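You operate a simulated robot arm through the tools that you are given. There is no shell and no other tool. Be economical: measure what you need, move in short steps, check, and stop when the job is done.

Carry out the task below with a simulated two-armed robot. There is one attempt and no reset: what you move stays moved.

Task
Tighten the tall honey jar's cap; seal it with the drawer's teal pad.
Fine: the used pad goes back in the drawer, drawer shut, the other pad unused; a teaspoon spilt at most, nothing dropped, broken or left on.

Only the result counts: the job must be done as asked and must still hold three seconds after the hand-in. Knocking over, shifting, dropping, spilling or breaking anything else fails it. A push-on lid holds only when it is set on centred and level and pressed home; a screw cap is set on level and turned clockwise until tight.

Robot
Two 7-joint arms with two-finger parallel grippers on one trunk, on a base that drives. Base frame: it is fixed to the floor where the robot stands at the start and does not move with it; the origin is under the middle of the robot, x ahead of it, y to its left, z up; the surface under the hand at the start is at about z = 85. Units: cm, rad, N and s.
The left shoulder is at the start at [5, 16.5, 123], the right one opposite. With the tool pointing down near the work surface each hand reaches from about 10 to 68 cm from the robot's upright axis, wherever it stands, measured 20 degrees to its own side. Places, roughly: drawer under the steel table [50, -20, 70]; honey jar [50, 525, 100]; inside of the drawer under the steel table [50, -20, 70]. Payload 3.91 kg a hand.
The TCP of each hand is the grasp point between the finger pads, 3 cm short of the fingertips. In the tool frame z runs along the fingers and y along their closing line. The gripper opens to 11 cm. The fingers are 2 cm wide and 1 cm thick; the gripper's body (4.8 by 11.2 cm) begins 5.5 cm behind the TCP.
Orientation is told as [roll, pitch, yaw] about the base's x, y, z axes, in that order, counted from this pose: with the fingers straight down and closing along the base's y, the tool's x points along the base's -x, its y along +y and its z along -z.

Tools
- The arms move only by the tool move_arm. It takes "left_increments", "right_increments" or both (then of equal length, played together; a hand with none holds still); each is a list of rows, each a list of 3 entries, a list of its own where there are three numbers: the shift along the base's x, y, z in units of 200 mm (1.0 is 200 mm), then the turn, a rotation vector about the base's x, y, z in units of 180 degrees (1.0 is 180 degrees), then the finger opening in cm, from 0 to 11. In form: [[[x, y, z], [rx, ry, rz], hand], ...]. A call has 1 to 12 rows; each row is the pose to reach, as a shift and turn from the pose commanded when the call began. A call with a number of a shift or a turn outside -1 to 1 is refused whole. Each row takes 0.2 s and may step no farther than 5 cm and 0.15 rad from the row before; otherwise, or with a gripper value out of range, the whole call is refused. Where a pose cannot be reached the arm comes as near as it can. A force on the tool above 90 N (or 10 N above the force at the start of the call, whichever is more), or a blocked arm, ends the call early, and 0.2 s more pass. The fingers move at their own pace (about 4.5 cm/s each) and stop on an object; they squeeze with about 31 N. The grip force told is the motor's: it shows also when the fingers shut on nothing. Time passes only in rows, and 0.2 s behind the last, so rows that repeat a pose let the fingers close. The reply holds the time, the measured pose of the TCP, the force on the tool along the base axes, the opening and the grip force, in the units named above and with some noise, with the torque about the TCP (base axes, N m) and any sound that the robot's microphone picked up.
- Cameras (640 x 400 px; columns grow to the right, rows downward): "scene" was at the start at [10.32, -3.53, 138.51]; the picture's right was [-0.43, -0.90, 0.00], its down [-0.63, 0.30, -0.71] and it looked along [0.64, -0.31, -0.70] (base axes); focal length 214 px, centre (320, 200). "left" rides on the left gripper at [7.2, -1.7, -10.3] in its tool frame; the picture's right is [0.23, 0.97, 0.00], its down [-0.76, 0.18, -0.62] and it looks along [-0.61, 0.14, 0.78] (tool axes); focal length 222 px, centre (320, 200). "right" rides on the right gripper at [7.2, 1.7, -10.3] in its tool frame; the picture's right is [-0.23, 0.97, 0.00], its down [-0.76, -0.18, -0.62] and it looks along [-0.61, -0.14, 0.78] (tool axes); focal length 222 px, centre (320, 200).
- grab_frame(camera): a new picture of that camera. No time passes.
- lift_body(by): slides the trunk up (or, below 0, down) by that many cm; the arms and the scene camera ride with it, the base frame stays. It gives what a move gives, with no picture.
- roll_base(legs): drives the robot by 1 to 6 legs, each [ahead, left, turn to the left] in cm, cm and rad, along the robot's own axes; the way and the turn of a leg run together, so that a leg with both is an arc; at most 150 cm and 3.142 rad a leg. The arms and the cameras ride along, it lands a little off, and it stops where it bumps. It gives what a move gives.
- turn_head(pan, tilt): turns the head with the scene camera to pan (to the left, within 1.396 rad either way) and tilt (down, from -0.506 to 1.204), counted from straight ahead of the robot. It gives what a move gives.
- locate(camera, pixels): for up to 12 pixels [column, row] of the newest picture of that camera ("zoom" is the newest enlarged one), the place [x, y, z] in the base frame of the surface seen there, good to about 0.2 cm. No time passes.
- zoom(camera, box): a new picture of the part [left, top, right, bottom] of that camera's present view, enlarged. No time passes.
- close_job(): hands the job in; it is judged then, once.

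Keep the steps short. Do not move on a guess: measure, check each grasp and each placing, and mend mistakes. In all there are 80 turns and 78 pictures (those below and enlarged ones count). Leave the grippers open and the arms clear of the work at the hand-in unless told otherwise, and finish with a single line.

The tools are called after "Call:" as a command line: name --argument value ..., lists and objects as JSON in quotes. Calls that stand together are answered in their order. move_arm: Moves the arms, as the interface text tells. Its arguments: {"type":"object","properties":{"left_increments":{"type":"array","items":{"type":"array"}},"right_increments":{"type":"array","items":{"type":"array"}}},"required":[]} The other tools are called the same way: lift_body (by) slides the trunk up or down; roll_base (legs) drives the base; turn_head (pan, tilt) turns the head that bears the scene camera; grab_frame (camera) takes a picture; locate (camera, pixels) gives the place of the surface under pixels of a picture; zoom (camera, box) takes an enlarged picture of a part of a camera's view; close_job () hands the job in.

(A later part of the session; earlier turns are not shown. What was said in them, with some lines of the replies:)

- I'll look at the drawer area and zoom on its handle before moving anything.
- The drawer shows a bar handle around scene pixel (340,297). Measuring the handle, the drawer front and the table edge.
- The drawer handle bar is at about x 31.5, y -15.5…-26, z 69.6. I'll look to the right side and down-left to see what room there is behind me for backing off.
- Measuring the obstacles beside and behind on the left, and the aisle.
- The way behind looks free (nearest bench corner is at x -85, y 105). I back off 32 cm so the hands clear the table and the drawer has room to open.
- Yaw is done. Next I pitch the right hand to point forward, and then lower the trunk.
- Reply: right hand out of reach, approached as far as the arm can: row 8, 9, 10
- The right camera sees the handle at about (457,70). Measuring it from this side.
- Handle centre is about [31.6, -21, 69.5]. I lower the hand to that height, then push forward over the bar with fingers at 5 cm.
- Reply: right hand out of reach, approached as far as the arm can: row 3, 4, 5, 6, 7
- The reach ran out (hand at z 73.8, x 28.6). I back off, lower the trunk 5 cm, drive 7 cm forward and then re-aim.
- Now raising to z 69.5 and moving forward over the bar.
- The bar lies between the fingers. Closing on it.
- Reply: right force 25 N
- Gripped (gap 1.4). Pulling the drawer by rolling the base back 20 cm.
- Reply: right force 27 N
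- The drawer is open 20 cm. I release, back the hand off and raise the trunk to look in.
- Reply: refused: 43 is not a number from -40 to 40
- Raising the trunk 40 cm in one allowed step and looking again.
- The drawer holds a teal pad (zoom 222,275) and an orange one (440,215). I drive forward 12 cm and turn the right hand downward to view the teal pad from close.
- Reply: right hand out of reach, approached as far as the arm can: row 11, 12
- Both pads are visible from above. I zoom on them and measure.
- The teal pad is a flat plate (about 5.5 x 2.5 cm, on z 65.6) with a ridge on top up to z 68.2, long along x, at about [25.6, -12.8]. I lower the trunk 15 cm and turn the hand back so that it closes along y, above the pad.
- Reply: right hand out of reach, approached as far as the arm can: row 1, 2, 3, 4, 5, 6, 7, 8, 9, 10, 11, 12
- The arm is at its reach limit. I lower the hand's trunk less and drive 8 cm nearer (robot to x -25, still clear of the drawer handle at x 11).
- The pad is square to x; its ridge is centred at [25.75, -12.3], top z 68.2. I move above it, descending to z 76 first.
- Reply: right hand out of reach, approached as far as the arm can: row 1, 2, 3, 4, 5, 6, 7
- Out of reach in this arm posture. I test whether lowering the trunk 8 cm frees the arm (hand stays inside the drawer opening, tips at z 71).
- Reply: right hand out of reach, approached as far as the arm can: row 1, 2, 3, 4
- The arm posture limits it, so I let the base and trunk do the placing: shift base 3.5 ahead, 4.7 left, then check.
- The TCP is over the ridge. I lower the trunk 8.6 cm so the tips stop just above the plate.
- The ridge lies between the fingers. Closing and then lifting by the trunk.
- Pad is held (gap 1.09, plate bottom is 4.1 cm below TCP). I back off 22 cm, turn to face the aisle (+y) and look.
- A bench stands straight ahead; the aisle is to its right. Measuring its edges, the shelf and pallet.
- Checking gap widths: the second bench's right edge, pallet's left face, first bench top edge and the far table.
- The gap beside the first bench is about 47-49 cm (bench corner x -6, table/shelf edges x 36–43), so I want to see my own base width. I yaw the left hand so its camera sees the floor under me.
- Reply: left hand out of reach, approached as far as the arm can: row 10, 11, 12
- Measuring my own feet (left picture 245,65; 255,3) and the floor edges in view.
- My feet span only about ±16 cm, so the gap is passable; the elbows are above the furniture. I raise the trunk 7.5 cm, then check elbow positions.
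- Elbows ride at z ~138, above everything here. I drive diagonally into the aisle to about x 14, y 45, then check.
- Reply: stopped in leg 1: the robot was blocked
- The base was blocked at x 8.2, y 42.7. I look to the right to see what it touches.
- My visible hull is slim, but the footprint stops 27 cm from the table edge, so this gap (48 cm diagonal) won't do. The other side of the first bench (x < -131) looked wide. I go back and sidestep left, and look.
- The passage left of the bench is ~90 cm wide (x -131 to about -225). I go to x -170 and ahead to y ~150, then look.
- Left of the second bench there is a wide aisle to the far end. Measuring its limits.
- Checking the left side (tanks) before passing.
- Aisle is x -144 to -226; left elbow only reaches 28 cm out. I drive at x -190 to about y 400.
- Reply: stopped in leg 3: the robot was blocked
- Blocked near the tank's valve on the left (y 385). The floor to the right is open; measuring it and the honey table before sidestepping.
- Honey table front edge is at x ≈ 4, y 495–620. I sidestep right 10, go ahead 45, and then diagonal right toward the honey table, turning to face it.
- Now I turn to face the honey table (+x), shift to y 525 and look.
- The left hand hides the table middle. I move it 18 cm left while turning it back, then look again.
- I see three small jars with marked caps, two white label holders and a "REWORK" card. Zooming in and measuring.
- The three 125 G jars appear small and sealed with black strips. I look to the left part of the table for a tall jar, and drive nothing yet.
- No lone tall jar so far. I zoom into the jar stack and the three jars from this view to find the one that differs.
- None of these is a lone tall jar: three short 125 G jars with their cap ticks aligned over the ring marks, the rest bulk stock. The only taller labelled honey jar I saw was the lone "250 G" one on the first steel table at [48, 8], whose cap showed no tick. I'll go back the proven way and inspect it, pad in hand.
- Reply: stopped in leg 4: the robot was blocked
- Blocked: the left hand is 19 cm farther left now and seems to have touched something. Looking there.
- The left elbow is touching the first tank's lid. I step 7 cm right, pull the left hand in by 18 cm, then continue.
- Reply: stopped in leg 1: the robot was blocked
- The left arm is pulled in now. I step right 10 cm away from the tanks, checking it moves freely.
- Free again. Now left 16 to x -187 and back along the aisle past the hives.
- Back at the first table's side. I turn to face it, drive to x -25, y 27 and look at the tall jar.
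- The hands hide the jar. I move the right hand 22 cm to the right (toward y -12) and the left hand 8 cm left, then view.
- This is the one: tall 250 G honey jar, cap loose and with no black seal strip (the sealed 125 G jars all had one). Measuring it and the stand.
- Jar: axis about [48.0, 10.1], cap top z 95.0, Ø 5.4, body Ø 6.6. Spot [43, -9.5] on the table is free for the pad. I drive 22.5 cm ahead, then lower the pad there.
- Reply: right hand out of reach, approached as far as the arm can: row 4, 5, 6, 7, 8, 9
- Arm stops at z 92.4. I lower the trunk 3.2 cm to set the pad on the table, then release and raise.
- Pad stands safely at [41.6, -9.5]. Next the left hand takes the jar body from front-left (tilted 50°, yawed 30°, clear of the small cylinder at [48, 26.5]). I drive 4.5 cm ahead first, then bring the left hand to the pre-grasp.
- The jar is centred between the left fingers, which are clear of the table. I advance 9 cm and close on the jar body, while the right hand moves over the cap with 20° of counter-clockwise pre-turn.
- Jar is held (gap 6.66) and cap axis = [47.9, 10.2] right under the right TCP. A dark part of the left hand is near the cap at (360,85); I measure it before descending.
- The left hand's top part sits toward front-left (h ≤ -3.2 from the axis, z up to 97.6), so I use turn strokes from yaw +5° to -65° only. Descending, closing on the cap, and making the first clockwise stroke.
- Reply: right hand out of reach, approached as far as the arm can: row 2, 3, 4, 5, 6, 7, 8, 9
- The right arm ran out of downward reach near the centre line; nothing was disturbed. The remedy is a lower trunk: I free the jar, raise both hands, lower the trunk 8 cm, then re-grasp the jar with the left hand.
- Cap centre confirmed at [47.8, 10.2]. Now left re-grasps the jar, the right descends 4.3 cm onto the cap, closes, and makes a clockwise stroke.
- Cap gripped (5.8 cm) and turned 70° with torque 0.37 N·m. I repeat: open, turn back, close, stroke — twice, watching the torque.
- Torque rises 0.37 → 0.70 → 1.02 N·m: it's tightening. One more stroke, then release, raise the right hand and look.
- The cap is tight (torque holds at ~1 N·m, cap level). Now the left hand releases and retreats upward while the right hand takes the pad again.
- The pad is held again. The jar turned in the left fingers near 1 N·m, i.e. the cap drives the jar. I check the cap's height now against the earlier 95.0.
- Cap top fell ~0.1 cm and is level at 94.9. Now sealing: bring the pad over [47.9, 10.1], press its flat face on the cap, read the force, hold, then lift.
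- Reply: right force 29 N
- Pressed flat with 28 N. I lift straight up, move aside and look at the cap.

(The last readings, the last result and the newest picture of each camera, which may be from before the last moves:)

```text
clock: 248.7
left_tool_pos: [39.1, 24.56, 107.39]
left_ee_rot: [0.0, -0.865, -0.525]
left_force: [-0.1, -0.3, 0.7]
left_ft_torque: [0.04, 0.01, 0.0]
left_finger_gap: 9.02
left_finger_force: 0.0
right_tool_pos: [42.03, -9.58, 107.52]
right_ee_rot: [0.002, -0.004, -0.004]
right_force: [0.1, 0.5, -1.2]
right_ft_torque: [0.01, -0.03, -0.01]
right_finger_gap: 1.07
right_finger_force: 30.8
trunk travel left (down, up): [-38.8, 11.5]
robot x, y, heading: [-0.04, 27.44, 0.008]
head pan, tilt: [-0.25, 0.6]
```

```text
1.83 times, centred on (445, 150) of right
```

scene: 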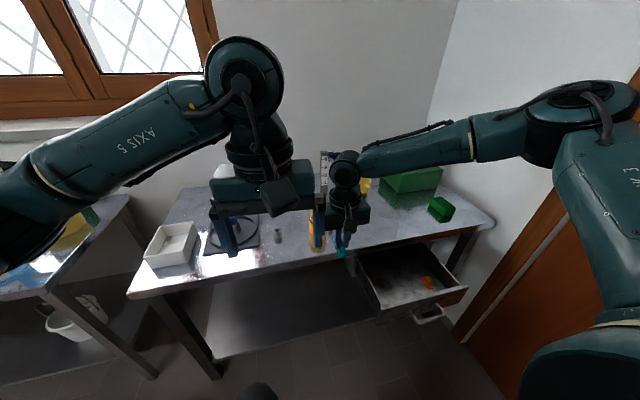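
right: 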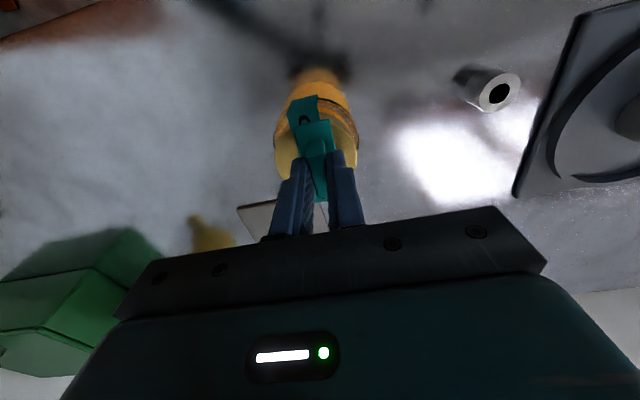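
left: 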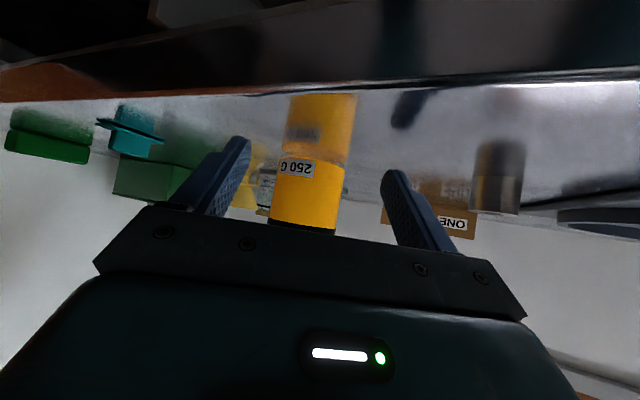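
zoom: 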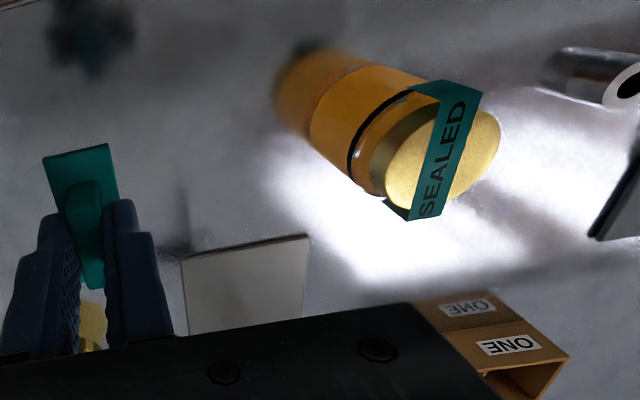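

The cap now carries the "SEALED" strip. I return the pad: base back 16 / right 4.4 so the hand hangs over the drawer at [26, -14], left hand raised, then trunk down 33 cm.

Call:
move_arm --left_increments '[[[-0.1, 0.1, 0.2], [0, 0, 0], 9], [[-0.2, 0.2, 0.4], [0, 0, 0], 9], [[-0.3, 0.3, 0.6], [0, 0, 0], 9]]'

Call:
roll_base --legs '[[-16, -4.4, 0]]'

Call:
lift_body --by -33

Call:
grab_frame --camera "right"

```text
clock: 249.5
left_tool_pos: [33.06, 30.8, 119.39]
left_ee_rot: [0.0, -0.864, -0.525]
left_force: [-0.5, 0.5, 0.2]
left_ft_torque: [0.02, -0.01, -0.03]
left_finger_gap: 8.99
left_finger_force: 0.0
right_tool_pos: [41.86, -9.55, 107.56]
right_ee_rot: [0.002, -0.004, -0.003]
right_force: [-1.0, -0.5, 0.0]
right_ft_torque: [0.01, 0.0, 0.02]
right_finger_gap: 1.07
right_finger_force: 31.4
trunk travel left (down, up): [-38.8, 11.5]
robot x, y, heading: [-0.28, 27.32, 0.003]
head pan, tilt: [-0.25, 0.6]
```

```text
clock: 250.9
left_tool_pos: [17.44, 26.11, 119.35]
left_ee_rot: [0.0, -0.864, -0.523]
left_force: [0.7, -0.1, -0.3]
left_ft_torque: [0.03, -0.02, 0.05]
left_finger_gap: 9.02
left_finger_force: 0.1
right_tool_pos: [26.1, -13.95, 107.63]
right_ee_rot: [0.002, -0.004, -0.003]
right_force: [0.5, -0.4, 0.1]
right_ft_torque: [-0.01, -0.03, -0.03]
right_finger_gap: 1.07
right_finger_force: 31.1
trunk travel left (down, up): [-38.8, 11.5]
robot x, y, heading: [-15.42, 22.99, 0.005]
head pan, tilt: [-0.25, 0.6]
```

```text
clock: 254.2
left_tool_pos: [17.39, 26.21, 86.28]
left_ee_rot: [-0.001, -0.863, -0.523]
left_force: [-0.3, -0.9, -0.2]
left_ft_torque: [-0.02, 0.01, 0.05]
left_finger_gap: 8.96
left_finger_force: 0.0
right_tool_pos: [26.16, -13.94, 74.52]
right_ee_rot: [0.003, -0.004, -0.004]
right_force: [0.2, -0.5, -0.9]
right_ft_torque: [-0.01, -0.01, -0.03]
right_finger_gap: 1.07
right_finger_force: 30.7
trunk travel left (down, up): [-5.8, 44.5]
robot x, y, heading: [-15.84, 23.01, 0.002]
head pan, tilt: [-0.25, 0.6]
```

```text
8 pictures are left
```

right: 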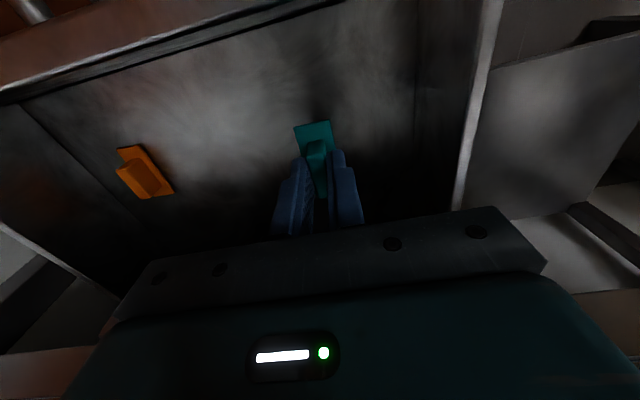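

The pad hangs over the drawer's left side, away from the orange one. I lower 4.8 cm, release, and lift out again, then check.

Call:
lift_body --by -4.8

Call:
move_arm --right_increments '[[[0, 0, 0], [0, 0, 0], 1.5], [[0, 0, 0], [0, 0, 0], 3], [[0, 0, 0], [0, 0, 0], 3.5], [[0, 0, 0], [0, 0, 0], 3.5]]'

Call:
lift_body --by 25

Call:
grab_frame --camera "right"

```text
clock: 255.1
left_tool_pos: [17.36, 26.35, 81.35]
left_ee_rot: [-0.001, -0.862, -0.522]
left_force: [0.2, 0.0, -0.3]
left_ft_torque: [-0.02, 0.01, 0.0]
left_finger_gap: 8.96
left_finger_force: 0.0
right_tool_pos: [26.28, -13.97, 69.73]
right_ee_rot: [0.002, -0.004, -0.004]
right_force: [0.6, -0.4, 0.4]
right_ft_torque: [-0.02, 0.03, -0.01]
right_finger_gap: 1.08
right_finger_force: 31.0
trunk travel left (down, up): [-1.0, 49.3]
robot x, y, heading: [-15.63, 23.0, 0.008]
head pan, tilt: [-0.25, 0.6]
```

```text
clock: 256.1
left_tool_pos: [17.48, 26.26, 81.54]
left_ee_rot: [-0.001, -0.864, -0.521]
left_force: [-0.2, -0.8, 0.2]
left_ft_torque: [-0.03, 0.0, 0.04]
left_finger_gap: 9.01
left_finger_force: 0.2
right_tool_pos: [26.18, -13.89, 69.86]
right_ee_rot: [0.003, -0.004, -0.002]
right_force: [0.5, -0.4, -0.4]
right_ft_torque: [-0.01, 0.02, 0.0]
right_finger_gap: 3.49
right_finger_force: 0.1
trunk travel left (down, up): [-1.0, 49.3]
robot x, y, heading: [-16.08, 23.33, 0.006]
head pan, tilt: [-0.25, 0.6]
```

```text
clock: 258.7
left_tool_pos: [17.38, 26.27, 106.53]
left_ee_rot: [0.002, -0.863, -0.522]
left_force: [0.6, 0.9, 0.3]
left_ft_torque: [-0.01, 0.02, 0.0]
left_finger_gap: 9.0
left_finger_force: 0.1
right_tool_pos: [26.11, -14.03, 94.8]
right_ee_rot: [0.002, -0.005, -0.002]
right_force: [-0.7, 0.1, -0.3]
right_ft_torque: [0.02, -0.01, 0.01]
right_finger_gap: 3.5
right_finger_force: 0.1
trunk travel left (down, up): [-26.0, 24.3]
robot x, y, heading: [-16.03, 22.72, 0.008]
head pan, tilt: [-0.25, 0.6]
```

```text
7 pictures are left
```

right: 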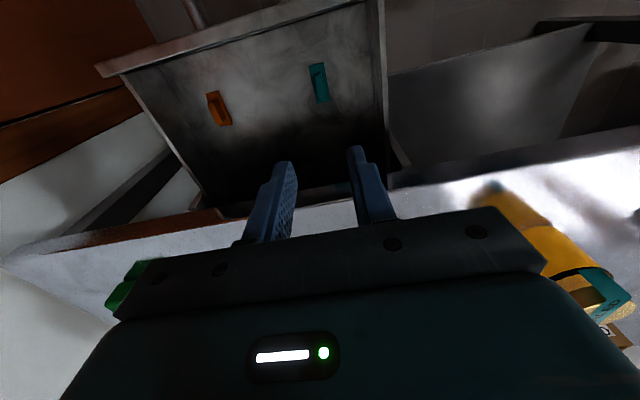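

The teal pad lies flat in the drawer beside the untouched orange one. Next: back the base 19 / right 7 so the closed fingers come in front of the handle, then lower.

Call:
roll_base --legs '[[-19, -7, 0]]'

Call:
move_arm --right_increments '[[[0, 0, 0], [0, 0, 0], 2], [[0, 0, 0], [0, 0, 0], 0], [[0, 0, 0], [0, 0, 0], 0]]'

Call:
lift_body --by -25

Call:
grab_frame --camera "right"

```text
clock: 260.3
left_tool_pos: [-1.4, 19.13, 106.57]
left_ee_rot: [0.0, -0.864, -0.526]
left_force: [0.6, 0.2, 0.1]
left_ft_torque: [0.03, 0.01, 0.05]
left_finger_gap: 9.03
left_finger_force: 0.0
right_tool_pos: [7.25, -21.07, 94.78]
right_ee_rot: [0.002, -0.004, -0.005]
right_force: [-0.2, 0.5, 0.9]
right_ft_torque: [-0.03, -0.02, -0.04]
right_finger_gap: 3.5
right_finger_force: 0.1
trunk travel left (down, up): [-26.0, 24.3]
robot x, y, heading: [-34.03, 15.8, 0.001]
head pan, tilt: [-0.25, 0.6]
```

```text
clock: 261.1
left_tool_pos: [-1.53, 19.03, 106.52]
left_ee_rot: [0.003, -0.864, -0.526]
left_force: [-0.1, -0.4, -1.1]
left_ft_torque: [0.0, -0.02, 0.01]
left_finger_gap: 8.99
left_finger_force: 0.0
right_tool_pos: [7.26, -21.1, 94.74]
right_ee_rot: [0.001, -0.005, -0.004]
right_force: [-0.3, 0.1, 0.0]
right_ft_torque: [0.0, 0.01, 0.0]
right_finger_gap: 0.0
right_finger_force: 31.3
trunk travel left (down, up): [-26.0, 24.3]
robot x, y, heading: [-34.95, 15.85, 0.003]
head pan, tilt: [-0.25, 0.6]
```

```text
clock: 263.6
left_tool_pos: [-1.31, 18.98, 81.45]
left_ee_rot: [-0.001, -0.864, -0.522]
left_force: [0.1, 0.3, 0.0]
left_ft_torque: [0.01, -0.04, -0.01]
left_finger_gap: 9.0
left_finger_force: 0.0
right_tool_pos: [7.28, -21.21, 69.68]
right_ee_rot: [0.0, -0.003, -0.007]
right_force: [-0.2, 0.5, 0.5]
right_ft_torque: [0.02, 0.01, -0.01]
right_finger_gap: 0.03
right_finger_force: 31.5
trunk travel left (down, up): [-1.0, 49.3]
robot x, y, heading: [-34.67, 15.89, 0.004]
head pan, tilt: [-0.25, 0.6]
```

```text
6 pictures are left
```

right: 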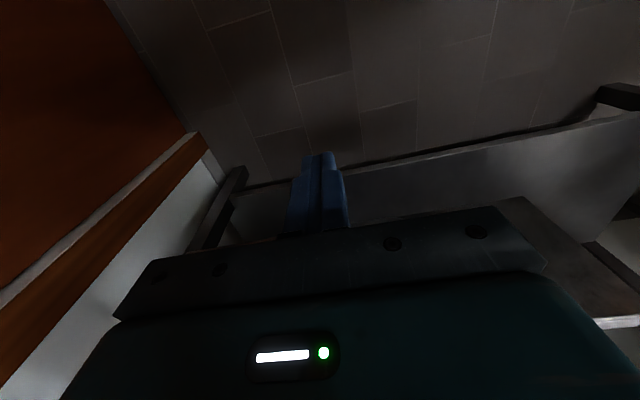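

Closed fingers are in front of the bar at handle height. I push the drawer by driving ahead 22.8 cm and read the force.

Call:
roll_base --legs '[[22.8, 0, 0]]'

Call:
grab_frame --camera "scene"

Call:
locate --camera "scene" --pixels '[[400, 260], [380, 240], [420, 250], [440, 240], [360, 230], [430, 270]]'

```text
clock: 265.4
left_tool_pos: [21.13, 19.18, 81.59]
left_ee_rot: [0.0, -0.864, -0.524]
left_force: [-0.2, -0.2, -0.5]
left_ft_torque: [0.02, 0.01, 0.02]
left_finger_gap: 8.97
left_finger_force: 0.0
right_tool_pos: [29.86, -20.96, 69.75]
right_ee_rot: [0.002, -0.004, -0.004]
right_force: [-0.1, -0.3, -0.2]
right_ft_torque: [0.01, 0.01, -0.02]
right_finger_gap: 0.0
right_finger_force: 30.9
trunk travel left (down, up): [-1.0, 49.3]
robot x, y, heading: [-12.21, 16.0, 0.006]
head pan, tilt: [-0.25, 0.6]
```

```text
5 pictures are left
```

scene: 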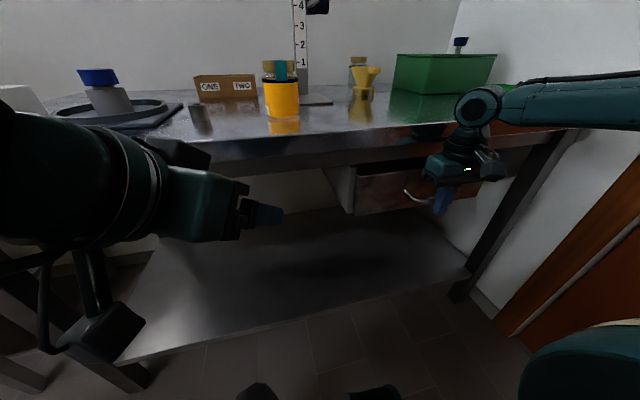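

```text
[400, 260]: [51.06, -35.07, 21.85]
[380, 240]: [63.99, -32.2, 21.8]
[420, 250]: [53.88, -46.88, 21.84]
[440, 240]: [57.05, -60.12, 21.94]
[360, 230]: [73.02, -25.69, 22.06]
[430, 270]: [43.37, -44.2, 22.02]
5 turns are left
```

No resistance yet; the bar should be ~0.5 cm further when shut. I push on with the arm up to 1.6 cm (force-limited), then back off and measure the drawer front.

Call:
move_arm --right_increments '[[[0.02, 0, 0], [0, 0, 0], 0], [[0.04, 0, 0], [0, 0, 0], 0], [[0.055, 0, 0], [0, 0, 0], 0], [[0.07, 0, 0], [0, 0, 0], 0], [[0.08, 0, 0], [0, 0, 0], 0], [[0.08, 0, 0], [0, 0, 0], 0]]'

Call:
zoom --camera "scene" --box '[320, 140, 500, 230]'

Call:
locate --camera "zoom" --pixels '[[200, 150], [200, 200], [300, 150], [320, 190], [560, 150], [150, 150], [60, 150], [200, 90]]'

```text
clock: 266.8
left_tool_pos: [20.83, 19.24, 81.76]
left_ee_rot: [0.003, -0.87, -0.528]
left_force: [-0.2, 0.0, -0.7]
left_ft_torque: [0.02, 0.03, 0.03]
left_finger_gap: 9.01
left_finger_force: 0.1
right_tool_pos: [30.49, -21.09, 69.79]
right_ee_rot: [0.0, 0.023, -0.002]
right_force: [-73.7, -1.9, 8.9]
right_ft_torque: [1.1, 0.36, -0.04]
right_finger_gap: 0.01
right_finger_force: 30.7
trunk travel left (down, up): [-1.0, 49.3]
robot x, y, heading: [-12.11, 15.53, 0.001]
head pan, tilt: [-0.25, 0.6]
```

```text
3.56 times, centred on (410, 185) of scene
```

zoom: 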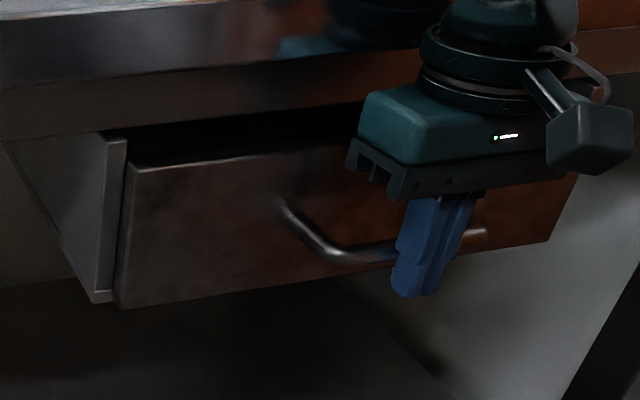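

```text
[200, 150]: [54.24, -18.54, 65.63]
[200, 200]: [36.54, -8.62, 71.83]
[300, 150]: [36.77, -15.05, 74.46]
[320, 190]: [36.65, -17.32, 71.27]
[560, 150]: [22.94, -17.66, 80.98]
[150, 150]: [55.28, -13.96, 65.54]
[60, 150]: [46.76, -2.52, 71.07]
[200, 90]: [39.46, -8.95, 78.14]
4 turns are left
```

The drawer bottomed out at 74 N with its front at x 36.6, its original shut place. I ease off, back the base away, raise the trunk, open both grippers and check.

Call:
move_arm --right_increments '[[[-0.1, 0, 0], [0, 0, 0], 0], [[-0.3, 0, 0], [0, 0, 0], 0], [[-0.3, 0, 0], [0, 0, 0], 6], [[-0.3, 0, 0], [0, 0, 0], 8]]'

Call:
roll_base --legs '[[-22, 0, 0]]'

Call:
lift_body --by 38

Call:
grab_frame --camera "scene"

Call:
zoom --camera "scene" --box '[240, 150, 480, 300]'

```text
clock: 267.8
left_tool_pos: [21.22, 19.23, 81.43]
left_ee_rot: [0.0, -0.865, -0.523]
left_force: [0.6, 0.0, -0.2]
left_ft_torque: [-0.02, -0.03, 0.0]
left_finger_gap: 9.0
left_finger_force: 0.1
right_tool_pos: [25.6, -21.14, 69.85]
right_ee_rot: [0.003, -0.006, -0.004]
right_force: [0.4, 0.6, 0.1]
right_ft_torque: [-0.05, -0.01, 0.02]
right_finger_gap: 4.95
right_finger_force: 0.1
trunk travel left (down, up): [-1.0, 49.3]
robot x, y, heading: [-12.0, 15.94, 0.009]
head pan, tilt: [-0.25, 0.6]
```

```text
clock: 269.4
left_tool_pos: [-0.65, 19.16, 81.52]
left_ee_rot: [-0.004, -0.863, -0.521]
left_force: [1.0, -0.2, -0.3]
left_ft_torque: [-0.01, 0.04, -0.01]
left_finger_gap: 9.01
left_finger_force: 0.0
right_tool_pos: [3.69, -21.2, 69.79]
right_ee_rot: [0.0, -0.005, -0.004]
right_force: [0.2, -0.5, -0.1]
right_ft_torque: [0.03, -0.01, -0.02]
right_finger_gap: 7.99
right_finger_force: 0.0
trunk travel left (down, up): [-1.0, 49.3]
robot x, y, heading: [-34.06, 16.03, 0.004]
head pan, tilt: [-0.25, 0.6]
```

```text
clock: 273.1
left_tool_pos: [-0.57, 19.08, 119.52]
left_ee_rot: [0.0, -0.863, -0.522]
left_force: [-0.2, -0.6, 0.8]
left_ft_torque: [-0.03, -0.02, -0.02]
left_finger_gap: 9.01
left_finger_force: 0.1
right_tool_pos: [3.64, -21.2, 107.72]
right_ee_rot: [0.001, -0.006, -0.003]
right_force: [-0.1, -0.7, 0.1]
right_ft_torque: [0.01, -0.02, 0.01]
right_finger_gap: 8.02
right_finger_force: 0.0
trunk travel left (down, up): [-39.0, 11.3]
robot x, y, heading: [-33.78, 16.02, 0.007]
head pan, tilt: [-0.25, 0.6]
```

```text
3 pictures are left
```

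scene: 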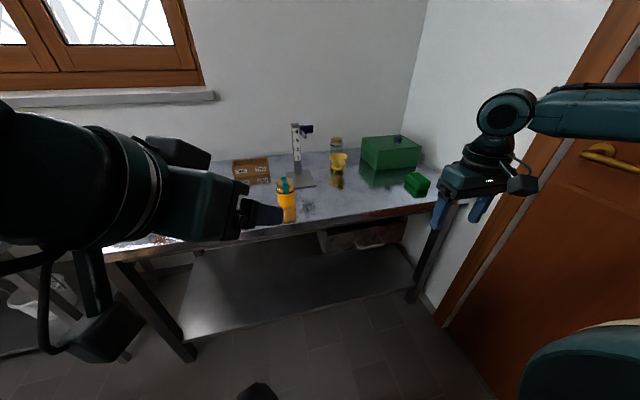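

```text
2.67 times, centred on (360, 225) of scene
3 turns are left
```

zoom: 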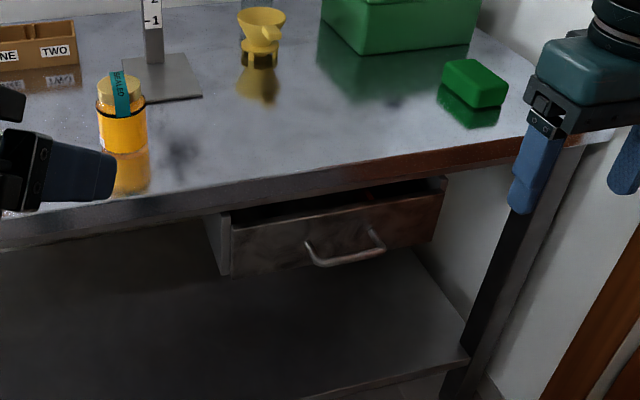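

The jar stands sealed, the drawer is shut, the grippers are open and the arms are clear. Handing in.

Call:
close_job

```text
The job is handed in.
```

I tightened the tall 250 G honey jar's cap, sealed it with the teal pad and shut the pad back in the drawer with the orange pad unused; the jar was on the first steel table, not at [50, 525], it slipped round in the left fingers at about 1 N·m during tightening, and my left elbow brushed a tank lid on the way.
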